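You operate a simulated robot arm through the tools that you are given. There is no shell and no other tool.

The job below is to be done with a simulated two-armed robot. You get a single attempt, and the scene is never put back.

TASK
Swap the dark valve for the blue one with the same letter, then switch on till the valves glow.
Fine: the dark valve goes on the red pad; the clear valves stay in; shut the cage and both its latches; stay on STANDBY, MAINS left on. Set down upright: dark valve. Where these are worked on the way, their far stop is far enough and under half their travel is too little: valve cage.

The check looks at the end state, three seconds after you hand in, the way a careful person would. Anything else that was tipped, shoved, dropped, spilled or broken makes it a failure.

THE ROBOT
Two 7-joint arms with two-finger parallel grippers on one trunk that stands fixed in place. Base frame: the origin is at the foot of the trunk, x ahead of it, y to its left, z up. Units: m, rad, N and s.
The left shoulder is at [0.064, 0.182, 1.137], the right one opposite. With the tool pointing down near the work surface each hand reaches from about 0.24 to 0.74 m from the base axis, measured 20 degrees to its own side. Payload 3.91 kg a hand.
Tool frame (each hand has its own): the origin (TCP) lies between the finger pads and is the grasp point; the fingertips stand 0.03 m ahead of it; z points along the fingers, y is the line along which they close. The gripper opens to 0.11 m. The fingers are 0.02 m wide and 0.01 m thick; the gripper's body (0.048 by 0.112 m) begins 0.055 m behind the TCP.
Orientation is that of the tool frame in the base frame, as a unit quaternion [x, y, z, w]. With the fingers straight down and closing along the base's y, the tool's x points along the base's -x, its y along +y and its z along -z.

THE INTERFACE
- The arms move only by the tool arm_command. It takes "left_series", "right_series" or both (then of equal length, played together; a hand with none holds still); each is a list of rows, each a list of 3 entries, a list of its own where there are three numbers: the turn, a rotation vector about the tool's x, y, z in units of 8 degrees (1.0 is 8 degrees), then the shift along the tool's x, y, z in units of 25 mm (1.0 is 25 mm), then the opening, from 0 (shut) to 1 (fully open). In form: [[[wx, wy, wz], [tx, ty, tz], grip], ...]. A call has 1 to 20 rows; each row shifts and turns the commanded pose from where the row before left it, along the tool's axes as they then stand. A call with a number of a shift or a turn outside -1 to 1 is refused whole. Each row takes 0.2 s and may step no farther than 0.05 m and 0.15 rad from the row before; otherwise, or with a gripper value out of range, the whole call is refused. A pose out of reach is approached as far as the arm can. The call stops where the force on the tool passes 40 N (or 10 N more than at its start, if that is more) or the arm is blocked; 0.2 s more then pass. The fingers move at their own pace (about 0.072 m/s each) and stop on an object; they squeeze with about 28 N. The grip force told is the motor's: it shows also when the fingers shut on nothing. Time passes only in rows, and 0.2 s behind the last, so rows that do not move let the fingers close. It gives the time, the measured TCP pose, the force on the tool (base axes), the opening and the grip force at its end, in the units of the frame above (readings bear some noise), with the torque about the TCP (base axes, N m) and any sound that the robot's microphone picked up, and new pictures: "views" is both (left out), scene, wrist or none (wrist: the cameras of the hands that moved).
- Cameras (640 x 400 px; columns grow to the right, rows downward): "scene" is now at [0.1908, 0.0438, 1.3279]; the picture's right is [0.51, -0.86, 0.00], its down [-0.49, -0.29, -0.82] and it looks along [0.71, 0.42, -0.57] (base axes); focal length 271 px, centre (320, 200). "left" rides on the left gripper at [0.072, -0.017, -0.103] in its tool frame; the picture's right is [0.23, 0.97, 0.00], its down [-0.76, 0.18, -0.62] and it looks along [-0.61, 0.14, 0.78] (tool axes); focal length 222 px, centre (320, 200). "right" rides on the right gripper at [0.072, 0.017, -0.103] in its tool frame; the picture's right is [-0.23, 0.97, 0.00], its down [-0.76, -0.18, -0.62] and it looks along [-0.61, -0.14, 0.78] (tool axes); focal length 222 px, centre (320, 200). There is no depth. A picture from a camera that has moved, and an enlarged one, comes with that camera's place and axes in the base frame and with its lens.
- raise_lower(by): slides the trunk up (or, below 0, down) by that many m; the arms and the scene camera ride with it, the base frame stays. It gives what a move gives, with no picture.
- head_to(pan, tilt): turns the head with the scene camera to pan (to the left, within 1.396 rad either way) and tilt (down, from -0.506 to 1.204), counted from straight ahead of the robot. It gives what a move gives, and a new picture of the scene camera.
- inspect(camera, box): a new picture of the part [left, top, right, bottom] of that camera's present view, enlarged. The clock stands still meanwhile.
- close_job(): hands the job in; it is judged then, once.

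Places have to be worked out from the pictures, the camera data and where the tool is seen. Open the grippers and draw the arms clear of the work before you hand the job in, unless the task says otherwise.

The tools are called after "Call:" as a command line: name --argument value ..., lists and objects as JSON in quotes. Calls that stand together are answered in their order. arm_command: Moves the arms, as the interface text tells. Its arguments: {"type":"object","properties":{"left_series":{"type":"array","items":{"type":"array"}},"right_series":{"type":"array","items":{"type":"array"}},"views":{"type":"string","enum":["both","scene","wrist","none"]}},"required":[]} The other tools are called the same way: raise_lower (by) slides the trunk up or down; head_to (pan, tilt) turns the head that bears the scene camera; inspect (camera, box) takes an enlarged picture of a part of a camera's view; close_job () hands the job in.

At the start:

```text
time_s: 0.0
left_tool_pos: [0.3233, 0.4869, 1.1128]
left_orientation: [-0.001, 1.0, 0.0, 0.0]
left_wrist_force: [-0.2, -0.3, -0.1]
left_wrist_torque: [0.04, -0.01, 0.02]
left_grip_width: 0.11
left_finger_force: 0.1
right_tool_pos: [0.3629, 0.0412, 1.1089]
right_orientation: [0.0, 1.0, 0.001, 0.0]
right_wrist_force: [-0.3, -0.2, 0.0]
right_wrist_torque: [0.02, 0.02, 0.01]
right_grip_width: 0.11
right_finger_force: 0.1
trunk travel left (down, up): [-0.4, 0.114]
head pan, tilt: [0.532, 0.611]
```

scene: 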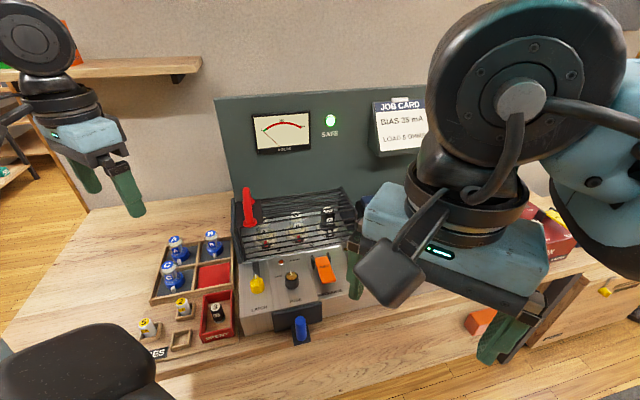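
right: 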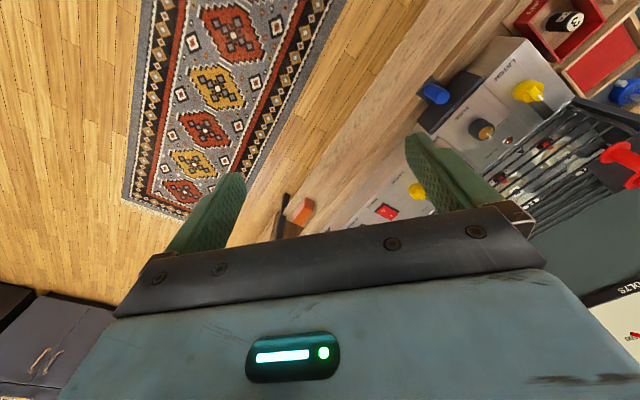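
left: 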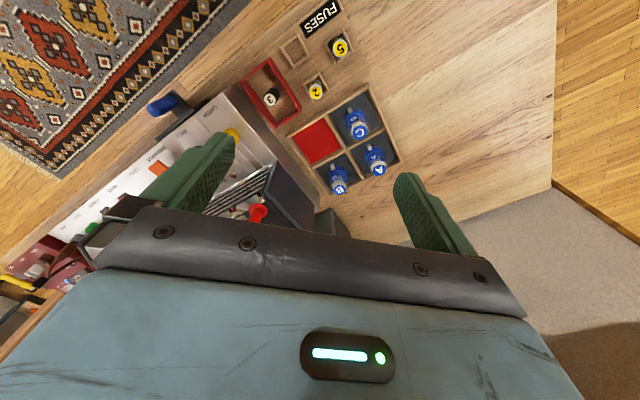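

The scene shows an amplifier-like unit with a cage, latches, switches, a tray with blue valves A/B/C, a red pad, and fuses. I look closer at the parts before moving.

Call:
inspect --camera "scene" --box '[220, 170, 380, 270]'

Call:
inspect --camera "scene" --box '[220, 250, 380, 350]'

Call:
inspect --camera "scene" --box '[120, 220, 280, 370]'

Call:
inspect --camera "scene" --box '[220, 80, 440, 200]'

Call:
inspect --camera "right" --box '[360, 0, 640, 230]'

Call:
inspect --camera "left" --box '[0, 70, 440, 320]'

```text
4.00 times, centred on (300, 220) of scene
camera zoom: at [0.1908, 0.0438, 1.3279], right [0.51, -0.86, 0.0], down [-0.49, -0.29, -0.82], along [0.71, 0.42, -0.57], focal length 1082 px, centre (400, 120)
```

zoom: 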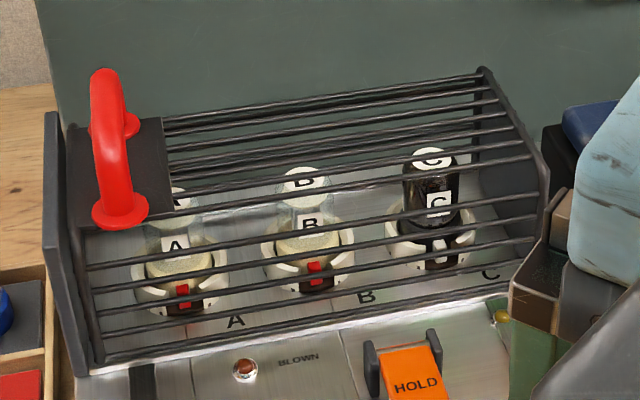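

```text
4.00 times, centred on (300, 300) of scene
camera zoom: at [0.1908, 0.0438, 1.3279], right [0.51, -0.86, 0.0], down [-0.49, -0.29, -0.82], along [0.71, 0.42, -0.57], focal length 1082 px, centre (400, -200)
```

zoom: 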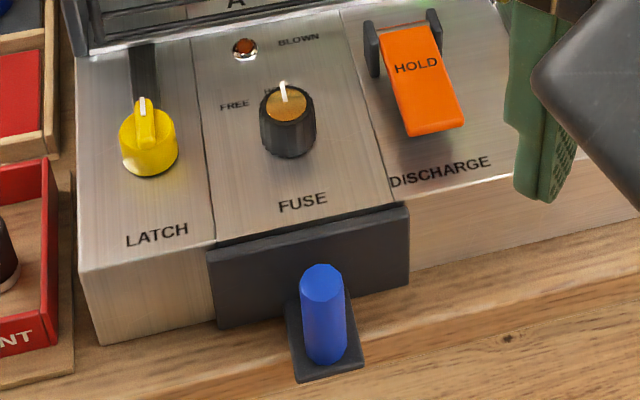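

```text
2.67 times, centred on (200, 295) of scene
camera zoom: at [0.1908, 0.0438, 1.3279], right [0.51, -0.86, 0.0], down [-0.49, -0.29, -0.82], along [0.71, 0.42, -0.57], focal length 722 px, centre (640, -53)
```

zoom: 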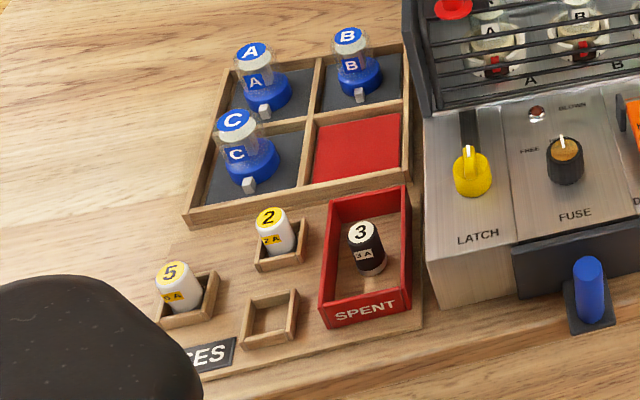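

```text
2.91 times, centred on (330, 140) of scene
camera zoom: at [0.1908, 0.0438, 1.3279], right [0.51, -0.86, 0.0], down [-0.49, -0.29, -0.82], along [0.71, 0.42, -0.57], focal length 787 px, centre (291, 374)
```

zoom: 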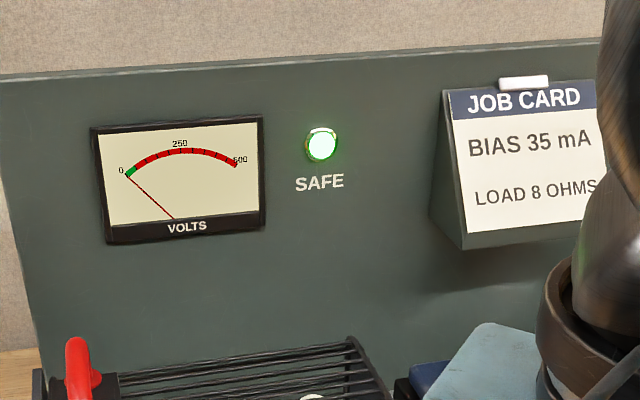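

```text
1.74 times, centred on (500, 115) of right
camera zoom: at [0.2915, 0.0569, 1.2119], right [0.23, 0.97, 0.0], down [0.76, -0.18, 0.62], along [0.61, -0.14, -0.78], focal length 386 px, centre (7, 348)
```

zoom: 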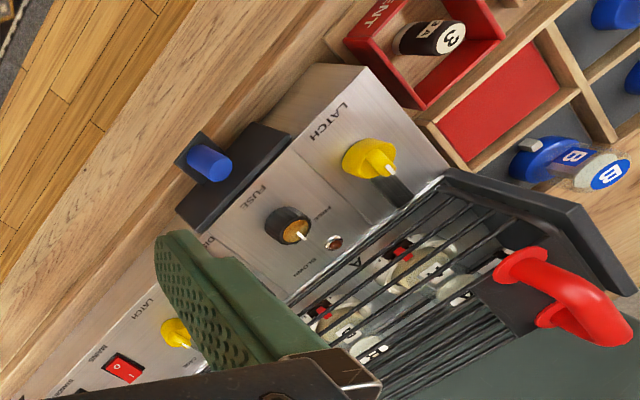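

```text
1.45 times, centred on (220, 195) of left
camera zoom: at [0.2515, 0.4695, 1.2169], right [-0.23, 0.97, 0.0], down [0.76, 0.18, 0.62], along [0.61, 0.14, -0.78], focal length 323 px, centre (466, 207)
```

zoom: 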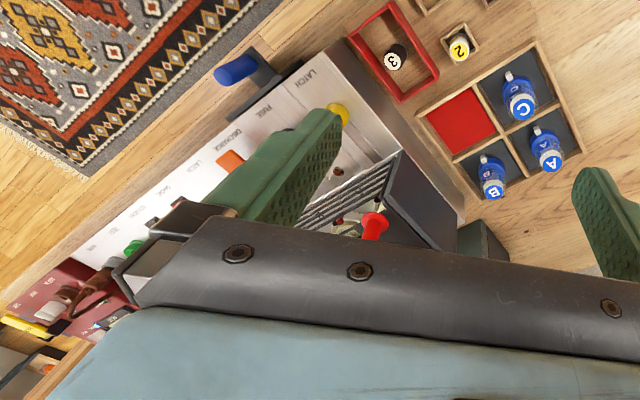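

The right arm blocks the view of the right part of the panel. I move the right hand to the robot's right and up a bit, and pull the left hand a bit left, to see everything.

Call:
arm_command --right_series '[[[0, 0, 0], [0, -1, -0.3], 1], [[0, 0, 0], [0, -1, -0.3], 1], [[0, 0, 0], [0, -1, -0.3], 1], [[0, 0, 0], [0, -1, -0.3], 1], [[0, 0, 0], [0, -1, 0], 1], [[0, 0, 0], [0, -1, 0], 1], [[0, 0, 0], [0, -1, 0], 1], [[0, 0, 0], [0, -1, 0], 1], [[0, 0, 0], [0, -1, 0], 1], [[0, 0, 0], [0, -1, 0], 1], [[0, 0, 0], [0, -1, 0], 1], [[0, 0, 0], [0, -1, 0], 1], [[0, 0, 0], [0, -1, 0], 1], [[0, 0, 0], [0, -1, 0], 1]]' --views "both"

```text
time_s: 3.0
left_tool_pos: [0.3234, 0.487, 1.1138]
left_orientation: [0.0, 1.0, 0.0, 0.0]
left_wrist_force: [0.9, -0.4, 0.2]
left_wrist_torque: [-0.02, -0.01, -0.01]
left_grip_width: 0.1098
left_finger_force: 0.1
right_tool_pos: [0.3625, -0.3094, 1.1394]
right_orientation: [-0.001, 1.0, 0.001, 0.0]
right_wrist_force: [0.0, -0.3, -0.2]
right_wrist_torque: [0.03, -0.04, 0.0]
right_grip_width: 0.1102
right_finger_force: 0.0
trunk travel left (down, up): [-0.4, 0.114]
head pan, tilt: [0.532, 0.611]
camera scene: at [0.1904, 0.0433, 1.328], right [0.51, -0.86, 0.0], down [-0.49, -0.29, -0.82], along [0.71, 0.42, -0.57], focal length 271 px, centre (320, 200)
camera right: at [0.2914, -0.2944, 1.2416], right [0.23, 0.97, 0.0], down [0.76, -0.18, 0.62], along [0.61, -0.14, -0.78], focal length 222 px, centre (320, 200)
```

scene: 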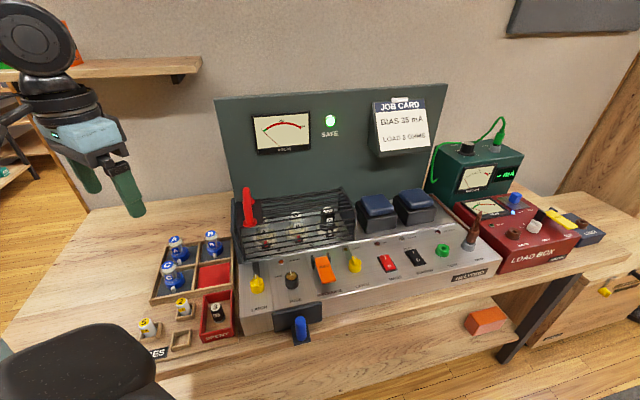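
right: 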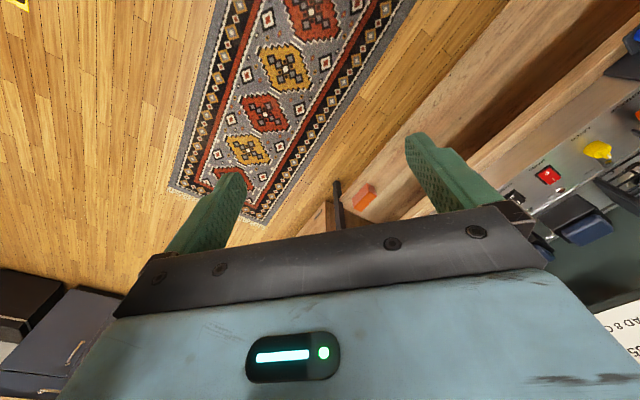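

Now the whole bench is visible. I zoom in on the control panel and the load boxes.

Call:
inspect --camera "scene" --box '[300, 220, 500, 320]'

Call:
inspect --camera "scene" --box '[420, 110, 620, 280]'

Call:
inspect --camera "scene" --box '[225, 180, 365, 265]'

Call:
inspect --camera "scene" --box '[230, 240, 350, 350]'

Call:
inspect --camera "scene" --box '[340, 80, 460, 170]'

```text
3.20 times, centred on (400, 270) of scene
camera zoom: at [0.1904, 0.0433, 1.328], right [0.51, -0.86, 0.0], down [-0.49, -0.29, -0.82], along [0.71, 0.42, -0.57], focal length 866 px, centre (64, -24)
```

zoom: 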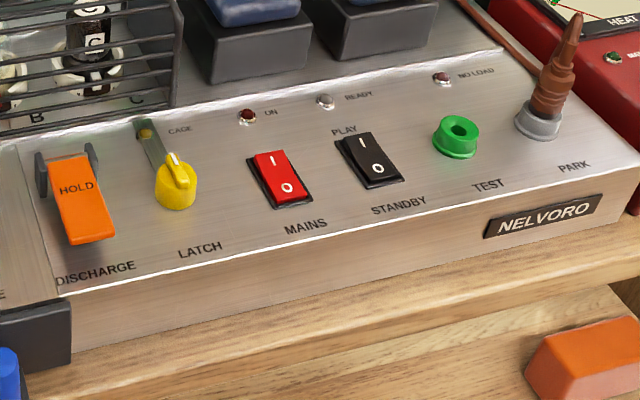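

```text
2.35 times, centred on (520, 195) of scene
camera zoom: at [0.1904, 0.0433, 1.328], right [0.51, -0.86, 0.0], down [-0.49, -0.29, -0.82], along [0.71, 0.42, -0.57], focal length 637 px, centre (-151, 212)
```

zoom: 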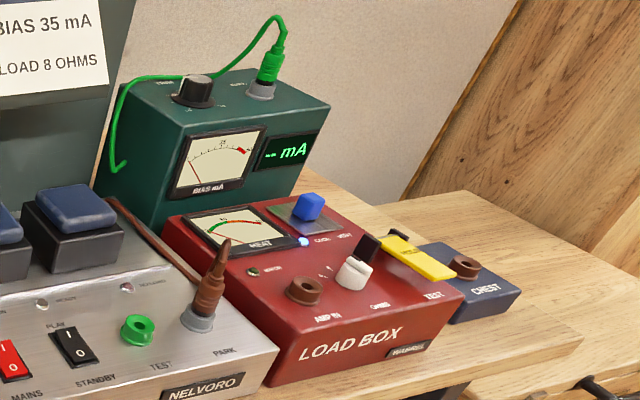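

```text
4.57 times, centred on (295, 222) of scene
camera zoom: at [0.1904, 0.0433, 1.328], right [0.51, -0.86, 0.0], down [-0.49, -0.29, -0.82], along [0.71, 0.42, -0.57], focal length 1237 px, centre (434, 97)
```

zoom: 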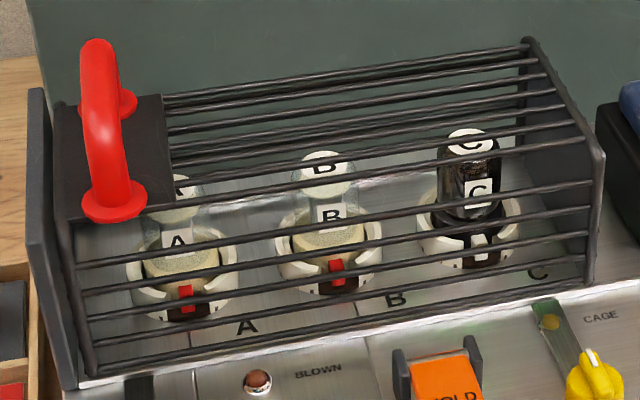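

```text
3.64 times, centred on (290, 295) of scene
camera zoom: at [0.1904, 0.0433, 1.328], right [0.51, -0.86, 0.0], down [-0.49, -0.29, -0.82], along [0.71, 0.42, -0.57], focal length 984 px, centre (429, -146)
```

zoom: 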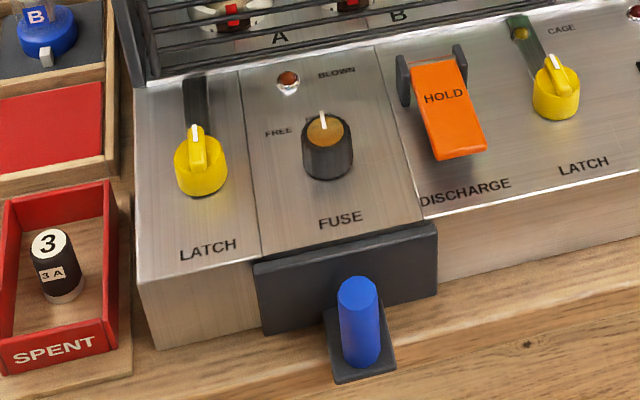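

```text
4.44 times, centred on (400, 125) of scene
camera zoom: at [0.1904, 0.0433, 1.328], right [0.51, -0.86, 0.0], down [-0.49, -0.29, -0.82], along [0.71, 0.42, -0.57], focal length 1203 px, centre (-36, 533)
```

zoom: 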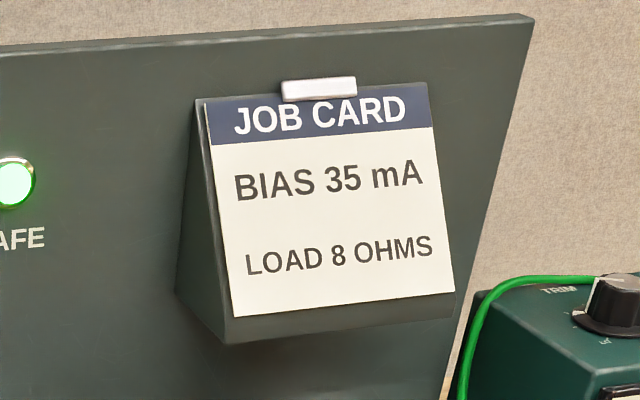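

The dark valve is C (third socket), so the blue C in the tray is the replacement; MAINS appears off and SAFE is lit. I raise the trunk to get a second viewpoint for triangulating positions.

Call:
raise_lower --by 0.11

Call:
head_to --pan 0.6 --tilt 0.75

```text
time_s: 4.4
left_tool_pos: [0.3239, 0.4869, 1.2233]
left_orientation: [0.0, 1.0, 0.0, -0.001]
left_wrist_force: [0.2, -0.2, -0.5]
left_wrist_torque: [0.0, 0.01, -0.03]
left_grip_width: 0.1102
left_finger_force: 0.1
right_tool_pos: [0.3634, -0.3082, 1.248]
right_orientation: [0.0, 1.0, 0.001, -0.002]
right_wrist_force: [-0.2, -0.5, 0.9]
right_wrist_torque: [-0.02, 0.0, 0.0]
right_grip_width: 0.1099
right_finger_force: 0.0
trunk travel left (down, up): [-0.51, 0.004]
head pan, tilt: [0.532, 0.611]
```

```text
time_s: 5.1
left_tool_pos: [0.3237, 0.4876, 1.2236]
left_orientation: [0.0, 1.0, 0.001, 0.0]
left_wrist_force: [-1.2, -1.0, -0.6]
left_wrist_torque: [0.01, -0.01, 0.0]
left_grip_width: 0.11
left_finger_force: 0.1
right_tool_pos: [0.3635, -0.3088, 1.2481]
right_orientation: [0.0, 1.0, -0.001, 0.0]
right_wrist_force: [-0.4, 0.2, -0.5]
right_wrist_torque: [0.01, -0.01, -0.03]
right_grip_width: 0.11
right_finger_force: 0.1
trunk travel left (down, up): [-0.51, 0.004]
head pan, tilt: [0.6, 0.75]
camera scene: at [0.0842, 0.0459, 1.4456], right [0.57, -0.82, 0.0], down [-0.56, -0.39, -0.73], along [0.6, 0.41, -0.68], focal length 271 px, centre (320, 200)
```

scene: 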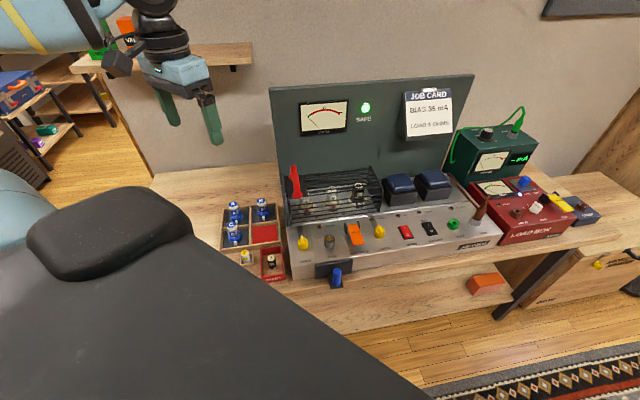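

Good second viewpoint. I take zoomed pictures of the cage, panel and tray here.

Call:
inspect --camera "scene" --box '[270, 155, 400, 236]'

Call:
inspect --camera "scene" --box '[215, 190, 345, 290]'

Call:
inspect --camera "scene" --box '[330, 200, 500, 290]'

Call:
inspect --camera "left" --box '[0, 0, 640, 400]'

```text
4.92 times, centred on (335, 196) of scene
camera zoom: at [0.0842, 0.0459, 1.4456], right [0.57, -0.82, 0.0], down [-0.56, -0.39, -0.73], along [0.6, 0.41, -0.68], focal length 1332 px, centre (246, 222)
```

zoom: 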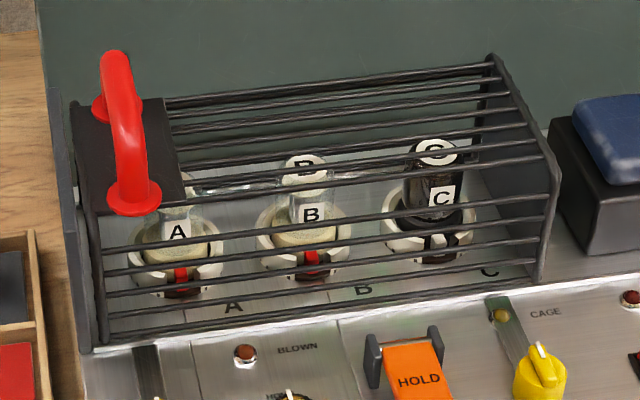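

```text
4.00 times, centred on (280, 240) of scene
camera zoom: at [0.0842, 0.0459, 1.4456], right [0.57, -0.82, 0.0], down [-0.56, -0.39, -0.73], along [0.6, 0.41, -0.68], focal length 1082 px, centre (480, 40)
```

zoom: 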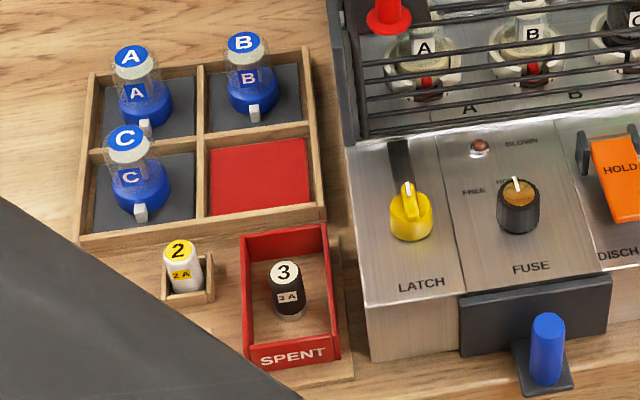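

```text
3.76 times, centred on (415, 245) of scene
camera zoom: at [0.0842, 0.0459, 1.4456], right [0.57, -0.82, 0.0], down [-0.56, -0.39, -0.73], along [0.6, 0.41, -0.68], focal length 1019 px, centre (-38, 31)
```

zoom: 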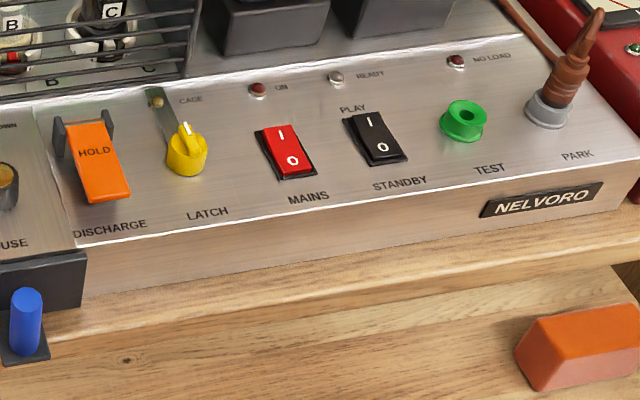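

```text
1.00 times, centred on (320, 200) of left (not enlarged: the box is as wide or as high as the picture)
camera zoom: at [0.2515, 0.4695, 1.3269], right [-0.23, 0.97, 0.0], down [0.76, 0.18, 0.62], along [0.61, 0.14, -0.78], focal length 222 px, centre (320, 200)
```

zoom: 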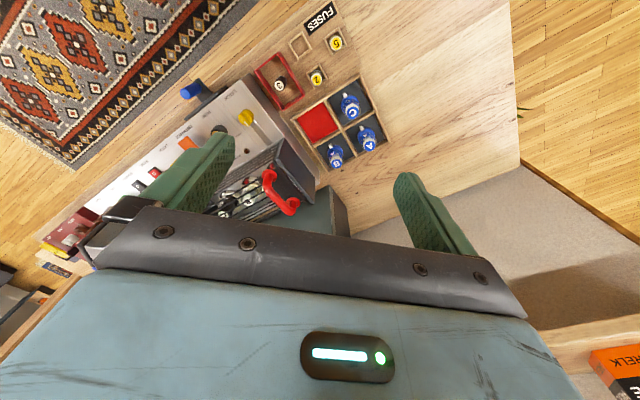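

The two scene viewpoints lie nearly along the same line of sight, so I need the wrist camera. I shift the left hand forward over the cage's left end to look straight down on it.

Call:
arm_command --left_series '[[[0, 0, 0], [-1, -0.5, 0], 1], [[0, 0, 0], [-1, -0.5, 0], 1], [[0, 0, 0], [-1, -0.5, 0], 1], [[0, 0, 0], [-1, -0.5, 0], 1], [[0, 0, 0], [-1, -0.5, 0], 1], [[0, 0, 0], [-1, -0.5, 0], 1], [[0, 0, 0], [0, 0, 0], 1]]' --views "both"

```text
time_s: 6.7
left_tool_pos: [0.4722, 0.4128, 1.223]
left_orientation: [0.0, 1.0, 0.001, 0.001]
left_wrist_force: [-0.5, -0.2, -0.6]
left_wrist_torque: [0.01, 0.0, 0.02]
left_grip_width: 0.11
left_finger_force: 0.0
right_tool_pos: [0.363, -0.3089, 1.2489]
right_orientation: [-0.001, 1.0, 0.001, 0.001]
right_wrist_force: [0.3, 0.5, 0.6]
right_wrist_torque: [0.01, -0.03, -0.02]
right_grip_width: 0.1101
right_finger_force: 0.1
trunk travel left (down, up): [-0.51, 0.004]
head pan, tilt: [0.6, 0.75]
camera scene: at [0.0833, 0.0464, 1.4457], right [0.57, -0.82, 0.0], down [-0.56, -0.39, -0.73], along [0.6, 0.41, -0.68], focal length 271 px, centre (320, 200)
camera left: at [0.4001, 0.3956, 1.3271], right [-0.23, 0.97, 0.0], down [0.76, 0.18, 0.62], along [0.61, 0.14, -0.78], focal length 222 px, centre (320, 200)
```

scene: 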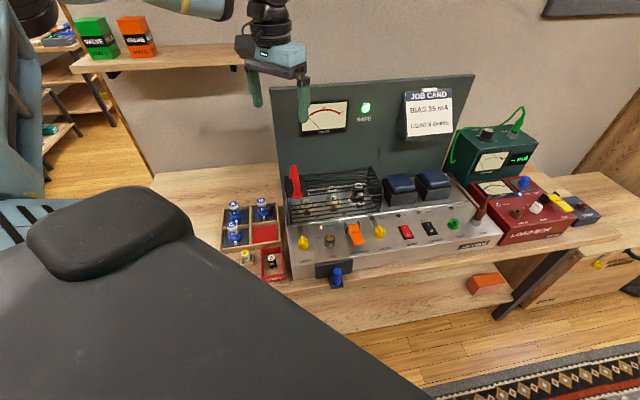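
left: 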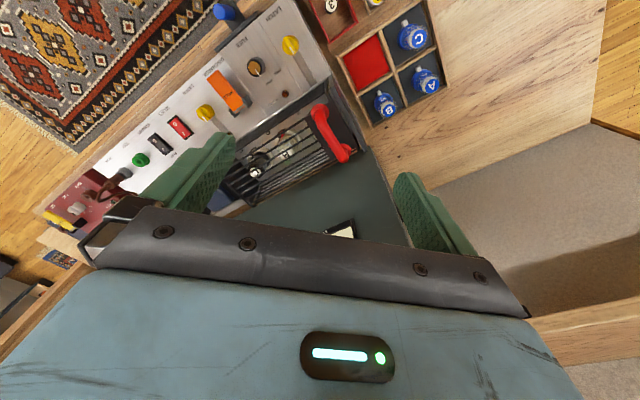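

Nice overhead view of everything. I zoom in on it.

Call:
inspect --camera "left" --box '[200, 80, 380, 210]'

Call:
inspect --camera "left" --box '[200, 0, 360, 110]'

Call:
inspect --camera "left" --box '[300, 0, 460, 130]'

Call:
inspect --camera "left" --box '[80, 60, 260, 200]'

```text
3.08 times, centred on (290, 145) of left
camera zoom: at [0.4001, 0.3956, 1.3271], right [-0.23, 0.97, 0.0], down [0.76, 0.18, 0.62], along [0.61, 0.14, -0.78], focal length 684 px, centre (412, 369)
```

zoom: 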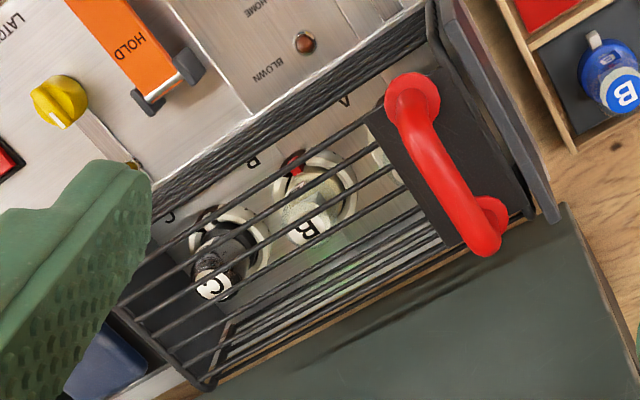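

```text
3.64 times, centred on (280, 55) of left
camera zoom: at [0.4001, 0.3956, 1.3271], right [-0.23, 0.97, 0.0], down [0.76, 0.18, 0.62], along [0.61, 0.14, -0.78], focal length 808 px, centre (466, 727)
```

zoom: 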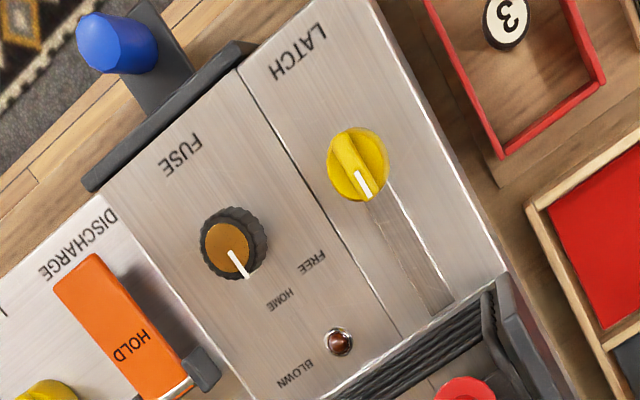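

```text
3.08 times, centred on (380, 65) of left
camera zoom: at [0.4001, 0.3956, 1.3271], right [-0.23, 0.97, 0.0], down [0.76, 0.18, 0.62], along [0.61, 0.14, -0.78], focal length 684 px, centre (135, 615)
```

zoom: 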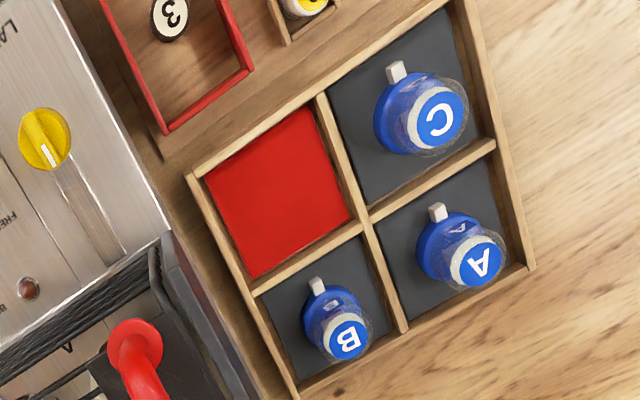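

```text
2.86 times, centred on (170, 130) of left
camera zoom: at [0.4001, 0.3956, 1.3271], right [-0.23, 0.97, 0.0], down [0.76, 0.18, 0.62], along [0.61, 0.14, -0.78], focal length 635 px, centre (749, 400)
```

zoom: 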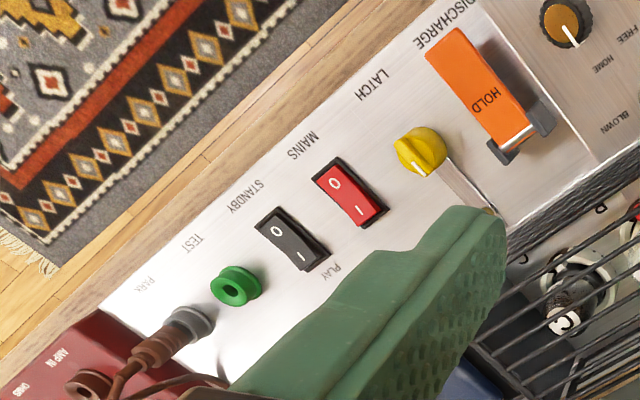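

I have preliminary positions: left latch ≈(0.444,0.352,0.857), right latch ≈(0.597,0.194,0.857), dark C top ≈(0.693,0.316,0.899), unit yawed about 45°. I now look at cage details to find out where its hinge is.

Call:
inspect --camera "scene" --box '[345, 160, 395, 225]'

Call:
inspect --camera "scene" --box '[275, 155, 325, 230]'

Call:
inspect --camera "left" --box '[225, 140, 305, 210]'

Call:
inspect --camera "left" --box '[300, 80, 380, 150]'

```text
6.15 times, centred on (370, 192) of scene
camera zoom: at [0.0833, 0.0464, 1.4457], right [0.57, -0.82, 0.0], down [-0.56, -0.39, -0.73], along [0.6, 0.41, -0.68], focal length 1665 px, centre (12, 246)
```

zoom: 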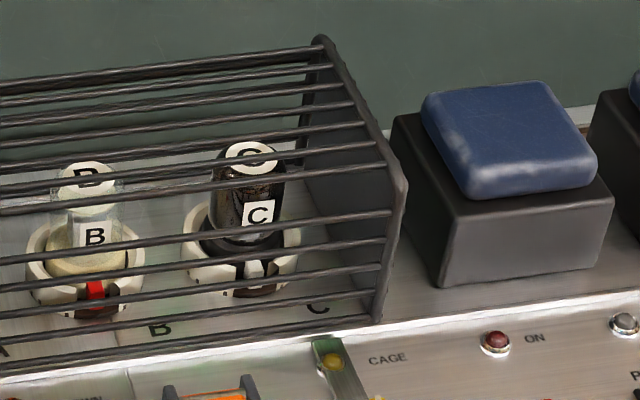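

```text
5.33 times, centred on (300, 192) of scene
camera zoom: at [0.0833, 0.0464, 1.4457], right [0.57, -0.82, 0.0], down [-0.56, -0.39, -0.73], along [0.6, 0.41, -0.68], focal length 1443 px, centre (427, 240)
```

zoom: 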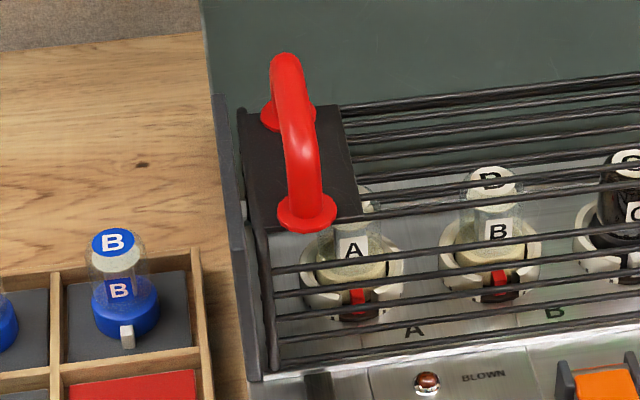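

```text
5.71 times, centred on (265, 175) of left
camera zoom: at [0.4001, 0.3956, 1.3271], right [-0.23, 0.97, 0.0], down [0.76, 0.18, 0.62], along [0.61, 0.14, -0.78], focal length 1269 px, centre (634, 343)
```

zoom: 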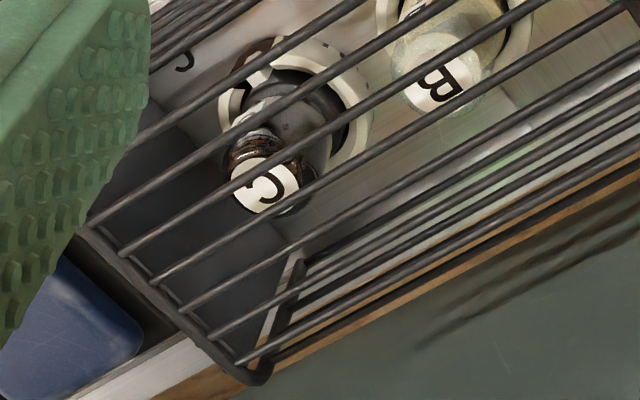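

```text
5.71 times, centred on (340, 115) of left
camera zoom: at [0.4001, 0.3956, 1.3271], right [-0.23, 0.97, 0.0], down [0.76, 0.18, 0.62], along [0.61, 0.14, -0.78], focal length 1269 px, centre (206, 686)
```

zoom: 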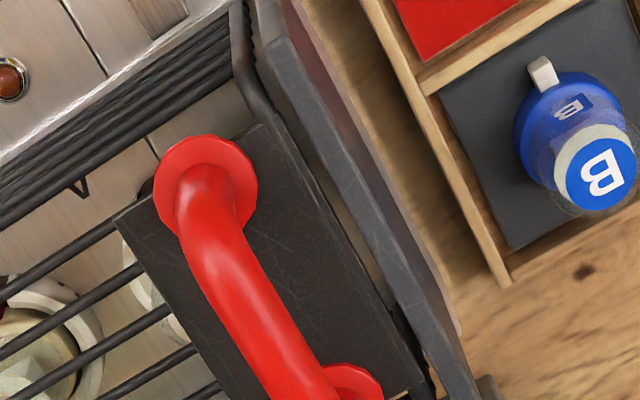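

There seems to be a pivot at the cage's back-left corner. I move the left hand to the left of the unit and yaw it to look at the cage's left side to confirm the hinge.

Call:
arm_command --left_series '[[[0, 0, 0], [0.46, 0.935, 0.6], 1], [[0, 0, 0], [0.46, 0.935, 0.6], 1], [[0, 0, 0], [0.46, 0.935, 0.6], 1], [[0, 0, 0], [0.46, 0.935, 0.6], 1], [[0, 0, 0], [0.46, 0.935, 0.6], 1], [[0, 0, 0], [0.46, 0.935, 0.6], 1], [[0, 0, 0], [0.46, 0.935, 0.6], 1], [[0, 0, 0], [0.46, 0.935, 0.6], 1], [[0, 0, 0.8], [0, 0, 0], 1], [[0, 0, 0.8], [0, 0, 0], 1], [[0, 0, 0.8], [0, 0, 0], 1], [[0, 0, 0.8], [0, 0, 0], 1], [[0, 0, 0.8], [0, 0, 0], 1], [[0, 0, 0.8], [0, 0, 0], 1], [[0, 0, 0.8], [0, 0, 0], 1], [[0, 0, 0], [0, 0, 0], 1]]' --views "both"

```text
time_s: 10.1
left_tool_pos: [0.3812, 0.6007, 1.1035]
left_orientation: [0.381, 0.925, 0.0, 0.001]
left_wrist_force: [0.8, 0.4, -0.7]
left_wrist_torque: [0.0, -0.01, 0.0]
left_grip_width: 0.1099
left_finger_force: 0.1
right_tool_pos: [0.3629, -0.3076, 1.2479]
right_orientation: [0.0, 1.0, 0.001, 0.0]
right_wrist_force: [-0.7, 0.5, 0.0]
right_wrist_torque: [0.02, -0.02, -0.02]
right_grip_width: 0.1102
right_finger_force: 0.1
trunk travel left (down, up): [-0.51, 0.004]
head pan, tilt: [0.6, 0.75]
camera scene: at [0.0841, 0.0459, 1.4456], right [0.57, -0.82, 0.0], down [-0.56, -0.39, -0.73], along [0.6, 0.41, -0.68], focal length 271 px, centre (320, 200)
camera left: at [0.3185, 0.6379, 1.2071], right [0.53, 0.85, 0.0], down [0.67, -0.41, 0.62], along [0.53, -0.33, -0.78], focal length 222 px, centre (320, 200)
```

scene: 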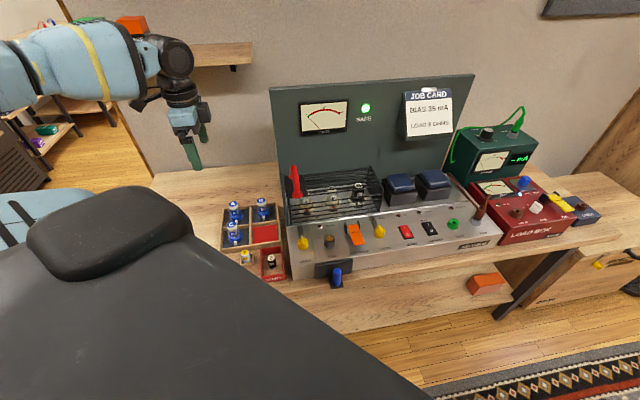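
left: 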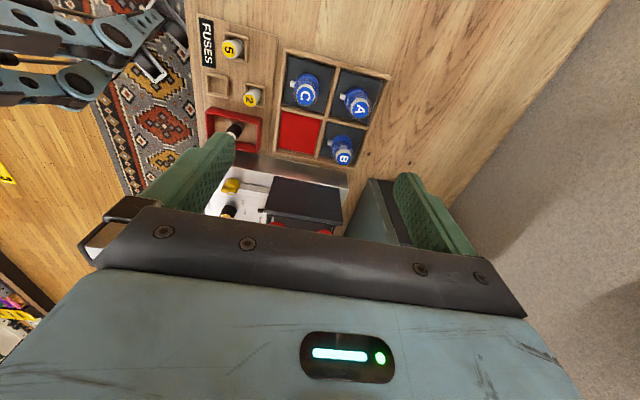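

Call:
inspect --camera "left" --box '[205, 140, 385, 245]'

Call:
inspect --camera "left" --box '[190, 30, 400, 170]'

```text
3.56 times, centred on (295, 192) of left
camera zoom: at [0.3185, 0.6379, 1.2071], right [0.53, 0.85, 0.0], down [0.67, -0.41, 0.62], along [0.53, -0.33, -0.78], focal length 790 px, centre (409, 227)
```

zoom: 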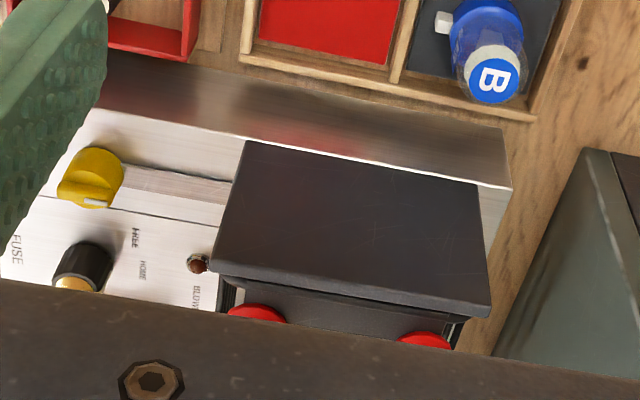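

```text
2.86 times, centred on (295, 100) of left
camera zoom: at [0.3185, 0.6379, 1.2071], right [0.53, 0.85, 0.0], down [0.67, -0.41, 0.62], along [0.53, -0.33, -0.78], focal length 635 px, centre (391, 486)
```

zoom: 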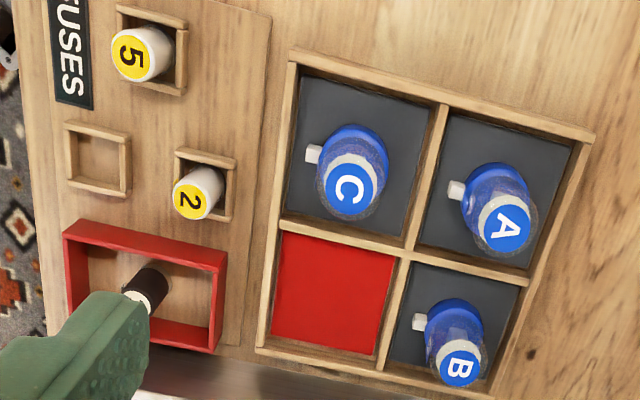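

The outer dark plate is the cage's left end. I'll now bring the left hand over the left latch knob (yawed so fingers close across its pointer, along the unit's left-right line), stopping at z≈0.97 to check alignment.

Call:
arm_command --left_series '[[[0, 0, -0.935], [0, 0, 0], 1], [[0, 0, -0.935], [0, 0, 0], 1], [[0, 0, -0.935], [0, 0, 0], 1], [[0, 0, -0.935], [0, 0, 0], 1], [[0, 0, -0.935], [0, 0, 0], 1], [[0, 0, -0.935], [0, 0, 0], 1], [[0, 0, -0.935], [0, 0, 0], 1], [[0, 0, -0.935], [0, 0, 0], 1], [[0, 0, -0.935], [0, 0, 0], 1], [[0, 0, -0.935], [0, 0, 0], 1], [[0, 0, -0.935], [0, 0, 0], 1], [[0, 0, -0.935], [0, 0, 0], 1]]' --views "none"

Call:
arm_command --left_series '[[[0, 0, 0], [0.584, -0.98, 0.578], 0.6], [[0, 0, 0], [0.584, -0.98, 0.578], 0.6], [[0, 0, 0], [0.584, -0.98, 0.578], 0.6], [[0, 0, 0], [0.584, -0.98, 0.578], 0.6], [[0, 0, 0], [0.584, -0.98, 0.578], 0.6], [[0, 0, 0], [0.584, -0.98, 0.578], 0.6], [[0, 0, 0], [0.584, -0.98, 0.578], 0.6], [[0, 0, 0], [0.584, -0.98, 0.578], 0.6], [[0, 0, 0], [0.584, -0.98, 0.578], 0.6], [[0, 0, 0], [0, 0, 0], 0.6]]' --views "both"

```text
time_s: 12.7
left_tool_pos: [0.3815, 0.598, 1.1034]
left_orientation: [-0.383, 0.924, 0.0, 0.001]
left_wrist_force: [-0.7, 0.2, -0.5]
left_wrist_torque: [0.04, 0.01, 0.0]
left_grip_width: 0.1099
left_finger_force: 0.0
right_tool_pos: [0.363, -0.3081, 1.248]
right_orientation: [-0.001, 1.0, 0.001, 0.0]
right_wrist_force: [-0.4, -0.2, 0.0]
right_wrist_torque: [0.01, 0.03, -0.01]
right_grip_width: 0.11
right_finger_force: 0.0
trunk travel left (down, up): [-0.51, 0.004]
head pan, tilt: [0.6, 0.75]
```

```text
time_s: 14.9
left_tool_pos: [0.4434, 0.3508, 0.9744]
left_orientation: [-0.382, 0.924, 0.0, 0.0]
left_wrist_force: [-0.4, 0.6, 1.7]
left_wrist_torque: [0.02, 0.0, 0.0]
left_grip_width: 0.066
left_finger_force: 0.0
right_tool_pos: [0.3628, -0.3084, 1.2498]
right_orientation: [-0.001, 1.0, 0.0, 0.001]
right_wrist_force: [-0.2, 0.3, 0.5]
right_wrist_torque: [0.03, -0.01, 0.02]
right_grip_width: 0.1099
right_finger_force: 0.1
trunk travel left (down, up): [-0.51, 0.004]
head pan, tilt: [0.6, 0.75]
camera scene: at [0.0836, 0.0464, 1.4457], right [0.57, -0.82, 0.0], down [-0.56, -0.39, -0.73], along [0.6, 0.41, -0.68], focal length 271 px, centre (320, 200)
camera left: at [0.4046, 0.2868, 1.0773], right [-0.85, 0.53, 0.0], down [0.41, 0.66, 0.62], along [0.33, 0.53, -0.78], focal length 222 px, centre (320, 200)
```

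scene: 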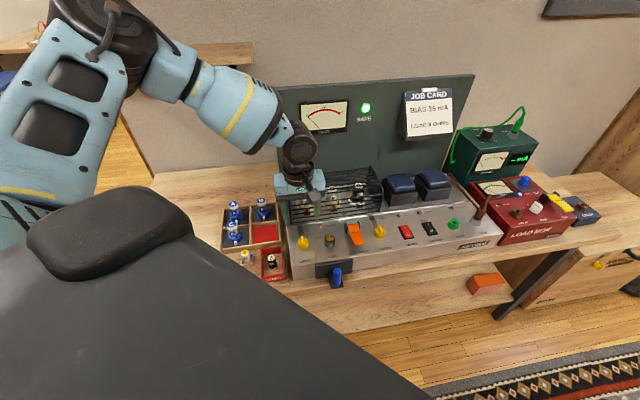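
left: 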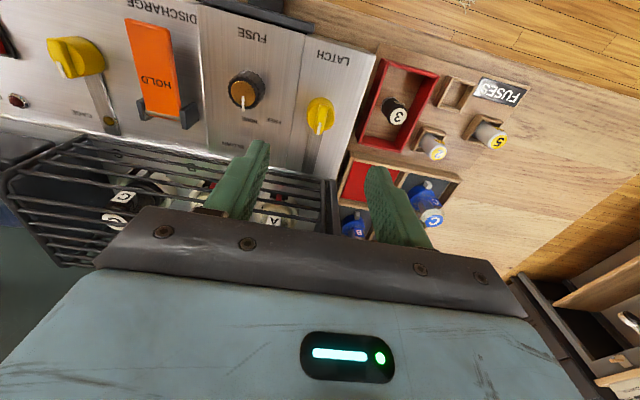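

Call:
inspect --camera "left" --box '[220, 60, 380, 160]'

Call:
inspect --camera "left" --box '[0, 0, 220, 240]'

```text
4.00 times, centred on (300, 110) of left
camera zoom: at [0.4046, 0.2868, 1.0773], right [-0.85, 0.53, 0.0], down [0.41, 0.66, 0.62], along [0.33, 0.53, -0.78], focal length 888 px, centre (400, 560)
```

zoom: 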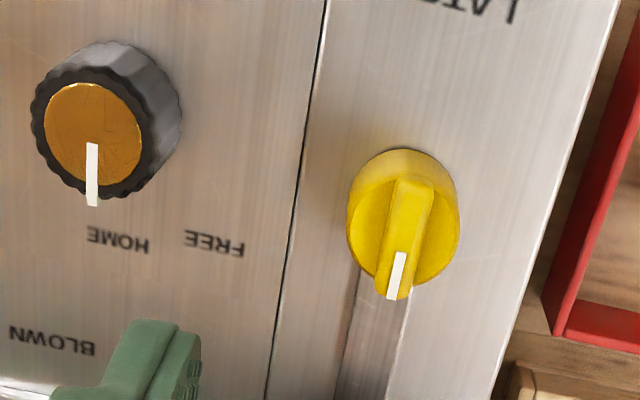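

```text
1.67 times, centred on (110, 120) of left
camera zoom: at [0.4046, 0.2868, 1.0773], right [-0.85, 0.53, 0.0], down [0.41, 0.66, 0.62], along [0.33, 0.53, -0.78], focal length 370 px, centre (670, 333)
```

zoom: 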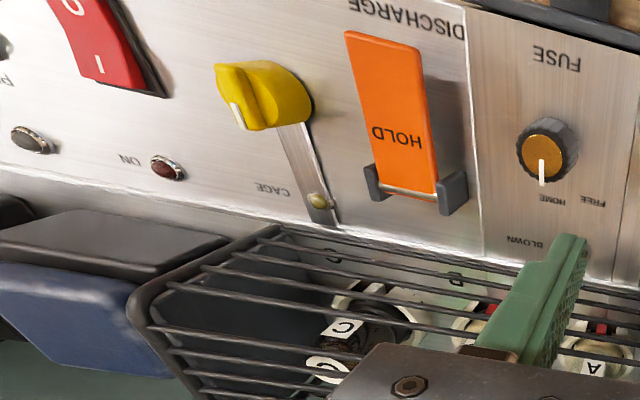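

The knob's axis (0.443,0.351) lies right below the TCP and the ridge runs along the unit's depth. I lower so the fingertips come around the ridge (TCP z≈0.876) and close.

Call:
arm_command --left_series '[[[0, 0, 0], [0, 0, 0.787], 0.5], [[0, 0, 0], [0, 0, 0.787], 0.4], [[0, 0, 0], [0, 0, 0.787], 0.4], [[0, 0, 0], [0, 0, 0.787], 0.4], [[0, 0, 0], [0, 0, 0.787], 0.4], [[0, 0, 0], [0, 0, 0], 0.4], [[0, 0, 0], [0, 0, 0], 0], [[0, 0, 0], [0, 0, 0], 0], [[0, 0, 0], [0, 0, 0], 0]]' --views "both"

Call:
inspect --camera "left" --box '[180, 60, 420, 220]'

Call:
inspect --camera "scene" --box '[270, 160, 400, 260]'

```text
time_s: 16.9
left_tool_pos: [0.4433, 0.352, 0.8741]
left_orientation: [-0.383, 0.924, 0.001, 0.0]
left_wrist_force: [-4.0, 6.0, -0.3]
left_wrist_torque: [0.41, 0.01, -0.04]
left_grip_width: 0.0283
left_finger_force: 45.3
right_tool_pos: [0.3609, -0.3082, 1.2486]
right_orientation: [0.0, 1.0, 0.0, 0.0]
right_wrist_force: [0.2, 0.7, -0.4]
right_wrist_torque: [0.0, -0.01, -0.01]
right_grip_width: 0.11
right_finger_force: 0.0
trunk travel left (down, up): [-0.51, 0.004]
head pan, tilt: [0.6, 0.75]
camera scene: at [0.0836, 0.0465, 1.4456], right [0.57, -0.82, 0.0], down [-0.56, -0.39, -0.73], along [0.6, 0.41, -0.68], focal length 271 px, centre (320, 200)
camera left: at [0.4052, 0.288, 0.979], right [-0.85, 0.53, 0.0], down [0.41, 0.66, 0.62], along [0.33, 0.53, -0.78], focal length 222 px, centre (320, 200)
```

scene: 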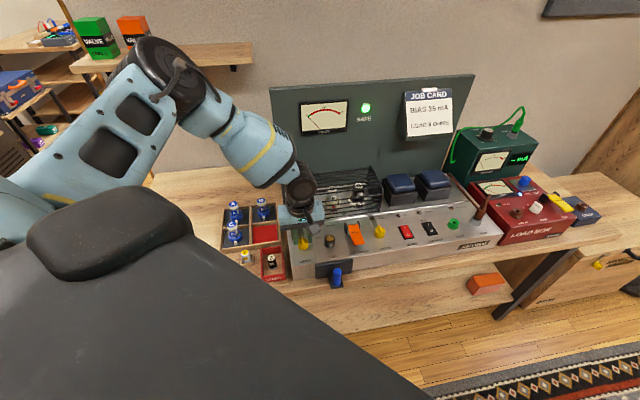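
left: 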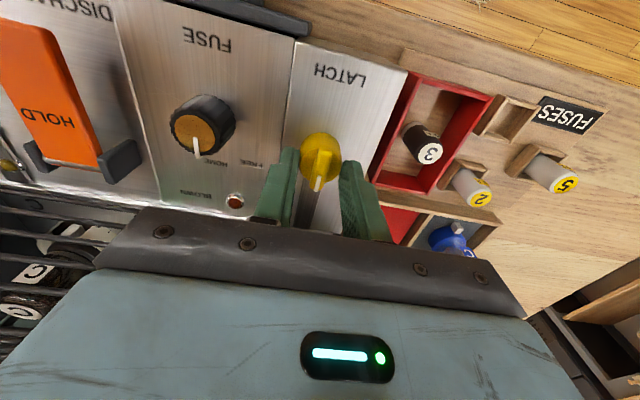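

```text
2.50 times, centred on (300, 140) of left
camera zoom: at [0.4052, 0.288, 0.979], right [-0.85, 0.53, 0.0], down [0.41, 0.66, 0.62], along [0.33, 0.53, -0.78], focal length 555 px, centre (370, 350)
```

zoom: 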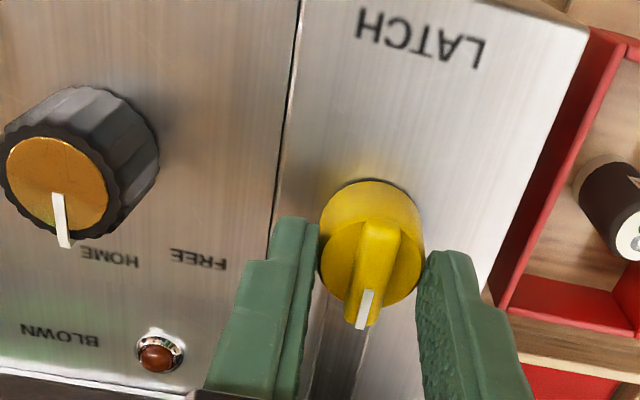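

```text
4.00 times, centred on (335, 210) of scene
camera zoom: at [0.0836, 0.0465, 1.4456], right [0.57, -0.82, 0.0], down [-0.56, -0.39, -0.73], along [0.6, 0.41, -0.68], focal length 1082 px, centre (260, 160)
```

zoom: 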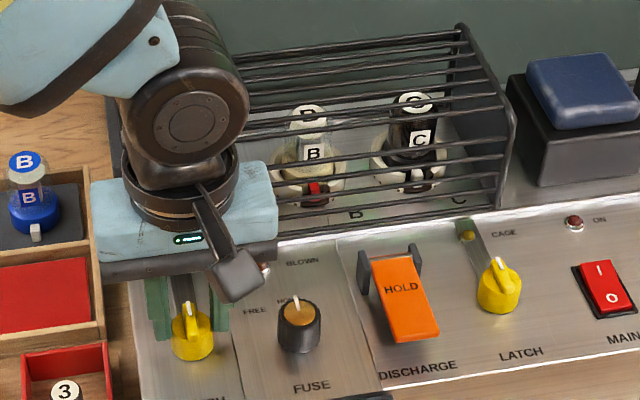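

The fingers hold the knob's disc (28 mm). I try turning clockwise (seen from above) by about 24° and watch the torque.

Call:
arm_command --left_series '[[[0, 0, 0.6], [0, 0, 0], 0], [[0, 0, 0.6], [0, 0, 0], 0], [[0, 0, 0.6], [0, 0, 0], 0], [[0, 0, 0.6], [0, 0, 0], 0], [[0, 0, 0.6], [0, 0, 0], 0]]' --views "wrist"

Call:
inspect --camera "left" --box '[180, 60, 420, 220]'

Call:
inspect --camera "scene" --box '[270, 190, 370, 265]'

```text
time_s: 18.1
left_tool_pos: [0.4446, 0.352, 0.8761]
left_orientation: [-0.182, 0.983, -0.001, 0.0]
left_wrist_force: [-5.0, 10.5, 3.5]
left_wrist_torque: [0.2, 0.45, 0.0]
left_grip_width: 0.0281
left_finger_force: 45.0
right_tool_pos: [0.3636, -0.3081, 1.2482]
right_orientation: [0.0, 1.0, -0.001, 0.0]
right_wrist_force: [0.7, 0.0, 0.3]
right_wrist_torque: [-0.02, -0.02, 0.04]
right_grip_width: 0.1099
right_finger_force: 0.1
trunk travel left (down, up): [-0.51, 0.004]
head pan, tilt: [0.6, 0.75]
camera left: at [0.3828, 0.3094, 0.979], right [-0.56, 0.83, 0.0], down [0.65, 0.44, 0.62], along [0.52, 0.35, -0.78], focal length 222 px, centre (320, 200)
```

left: 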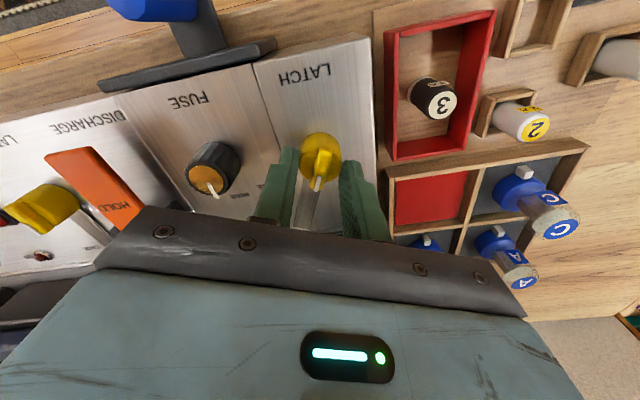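

```text
2.50 times, centred on (300, 140) of left
camera zoom: at [0.3828, 0.3094, 0.979], right [-0.56, 0.83, 0.0], down [0.65, 0.44, 0.62], along [0.52, 0.35, -0.78], focal length 555 px, centre (370, 350)
```

zoom: 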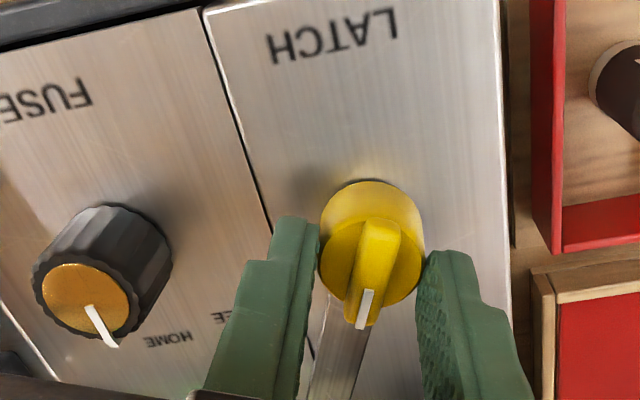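

```text
5.33 times, centred on (320, 228) of scene
camera zoom: at [0.0833, 0.0471, 1.4456], right [0.57, -0.82, 0.0], down [-0.56, -0.39, -0.73], along [0.6, 0.41, -0.68], focal length 1443 px, centre (320, 53)
```

zoom: 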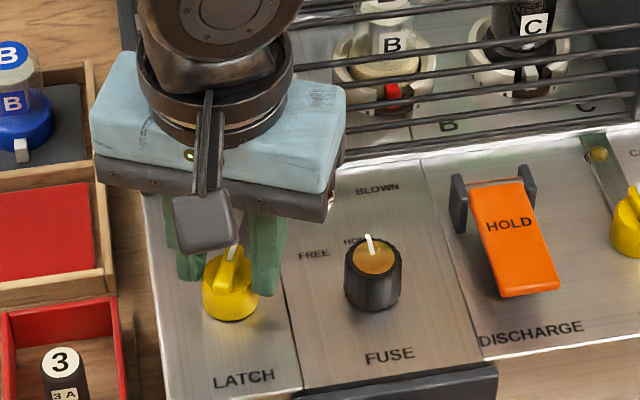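

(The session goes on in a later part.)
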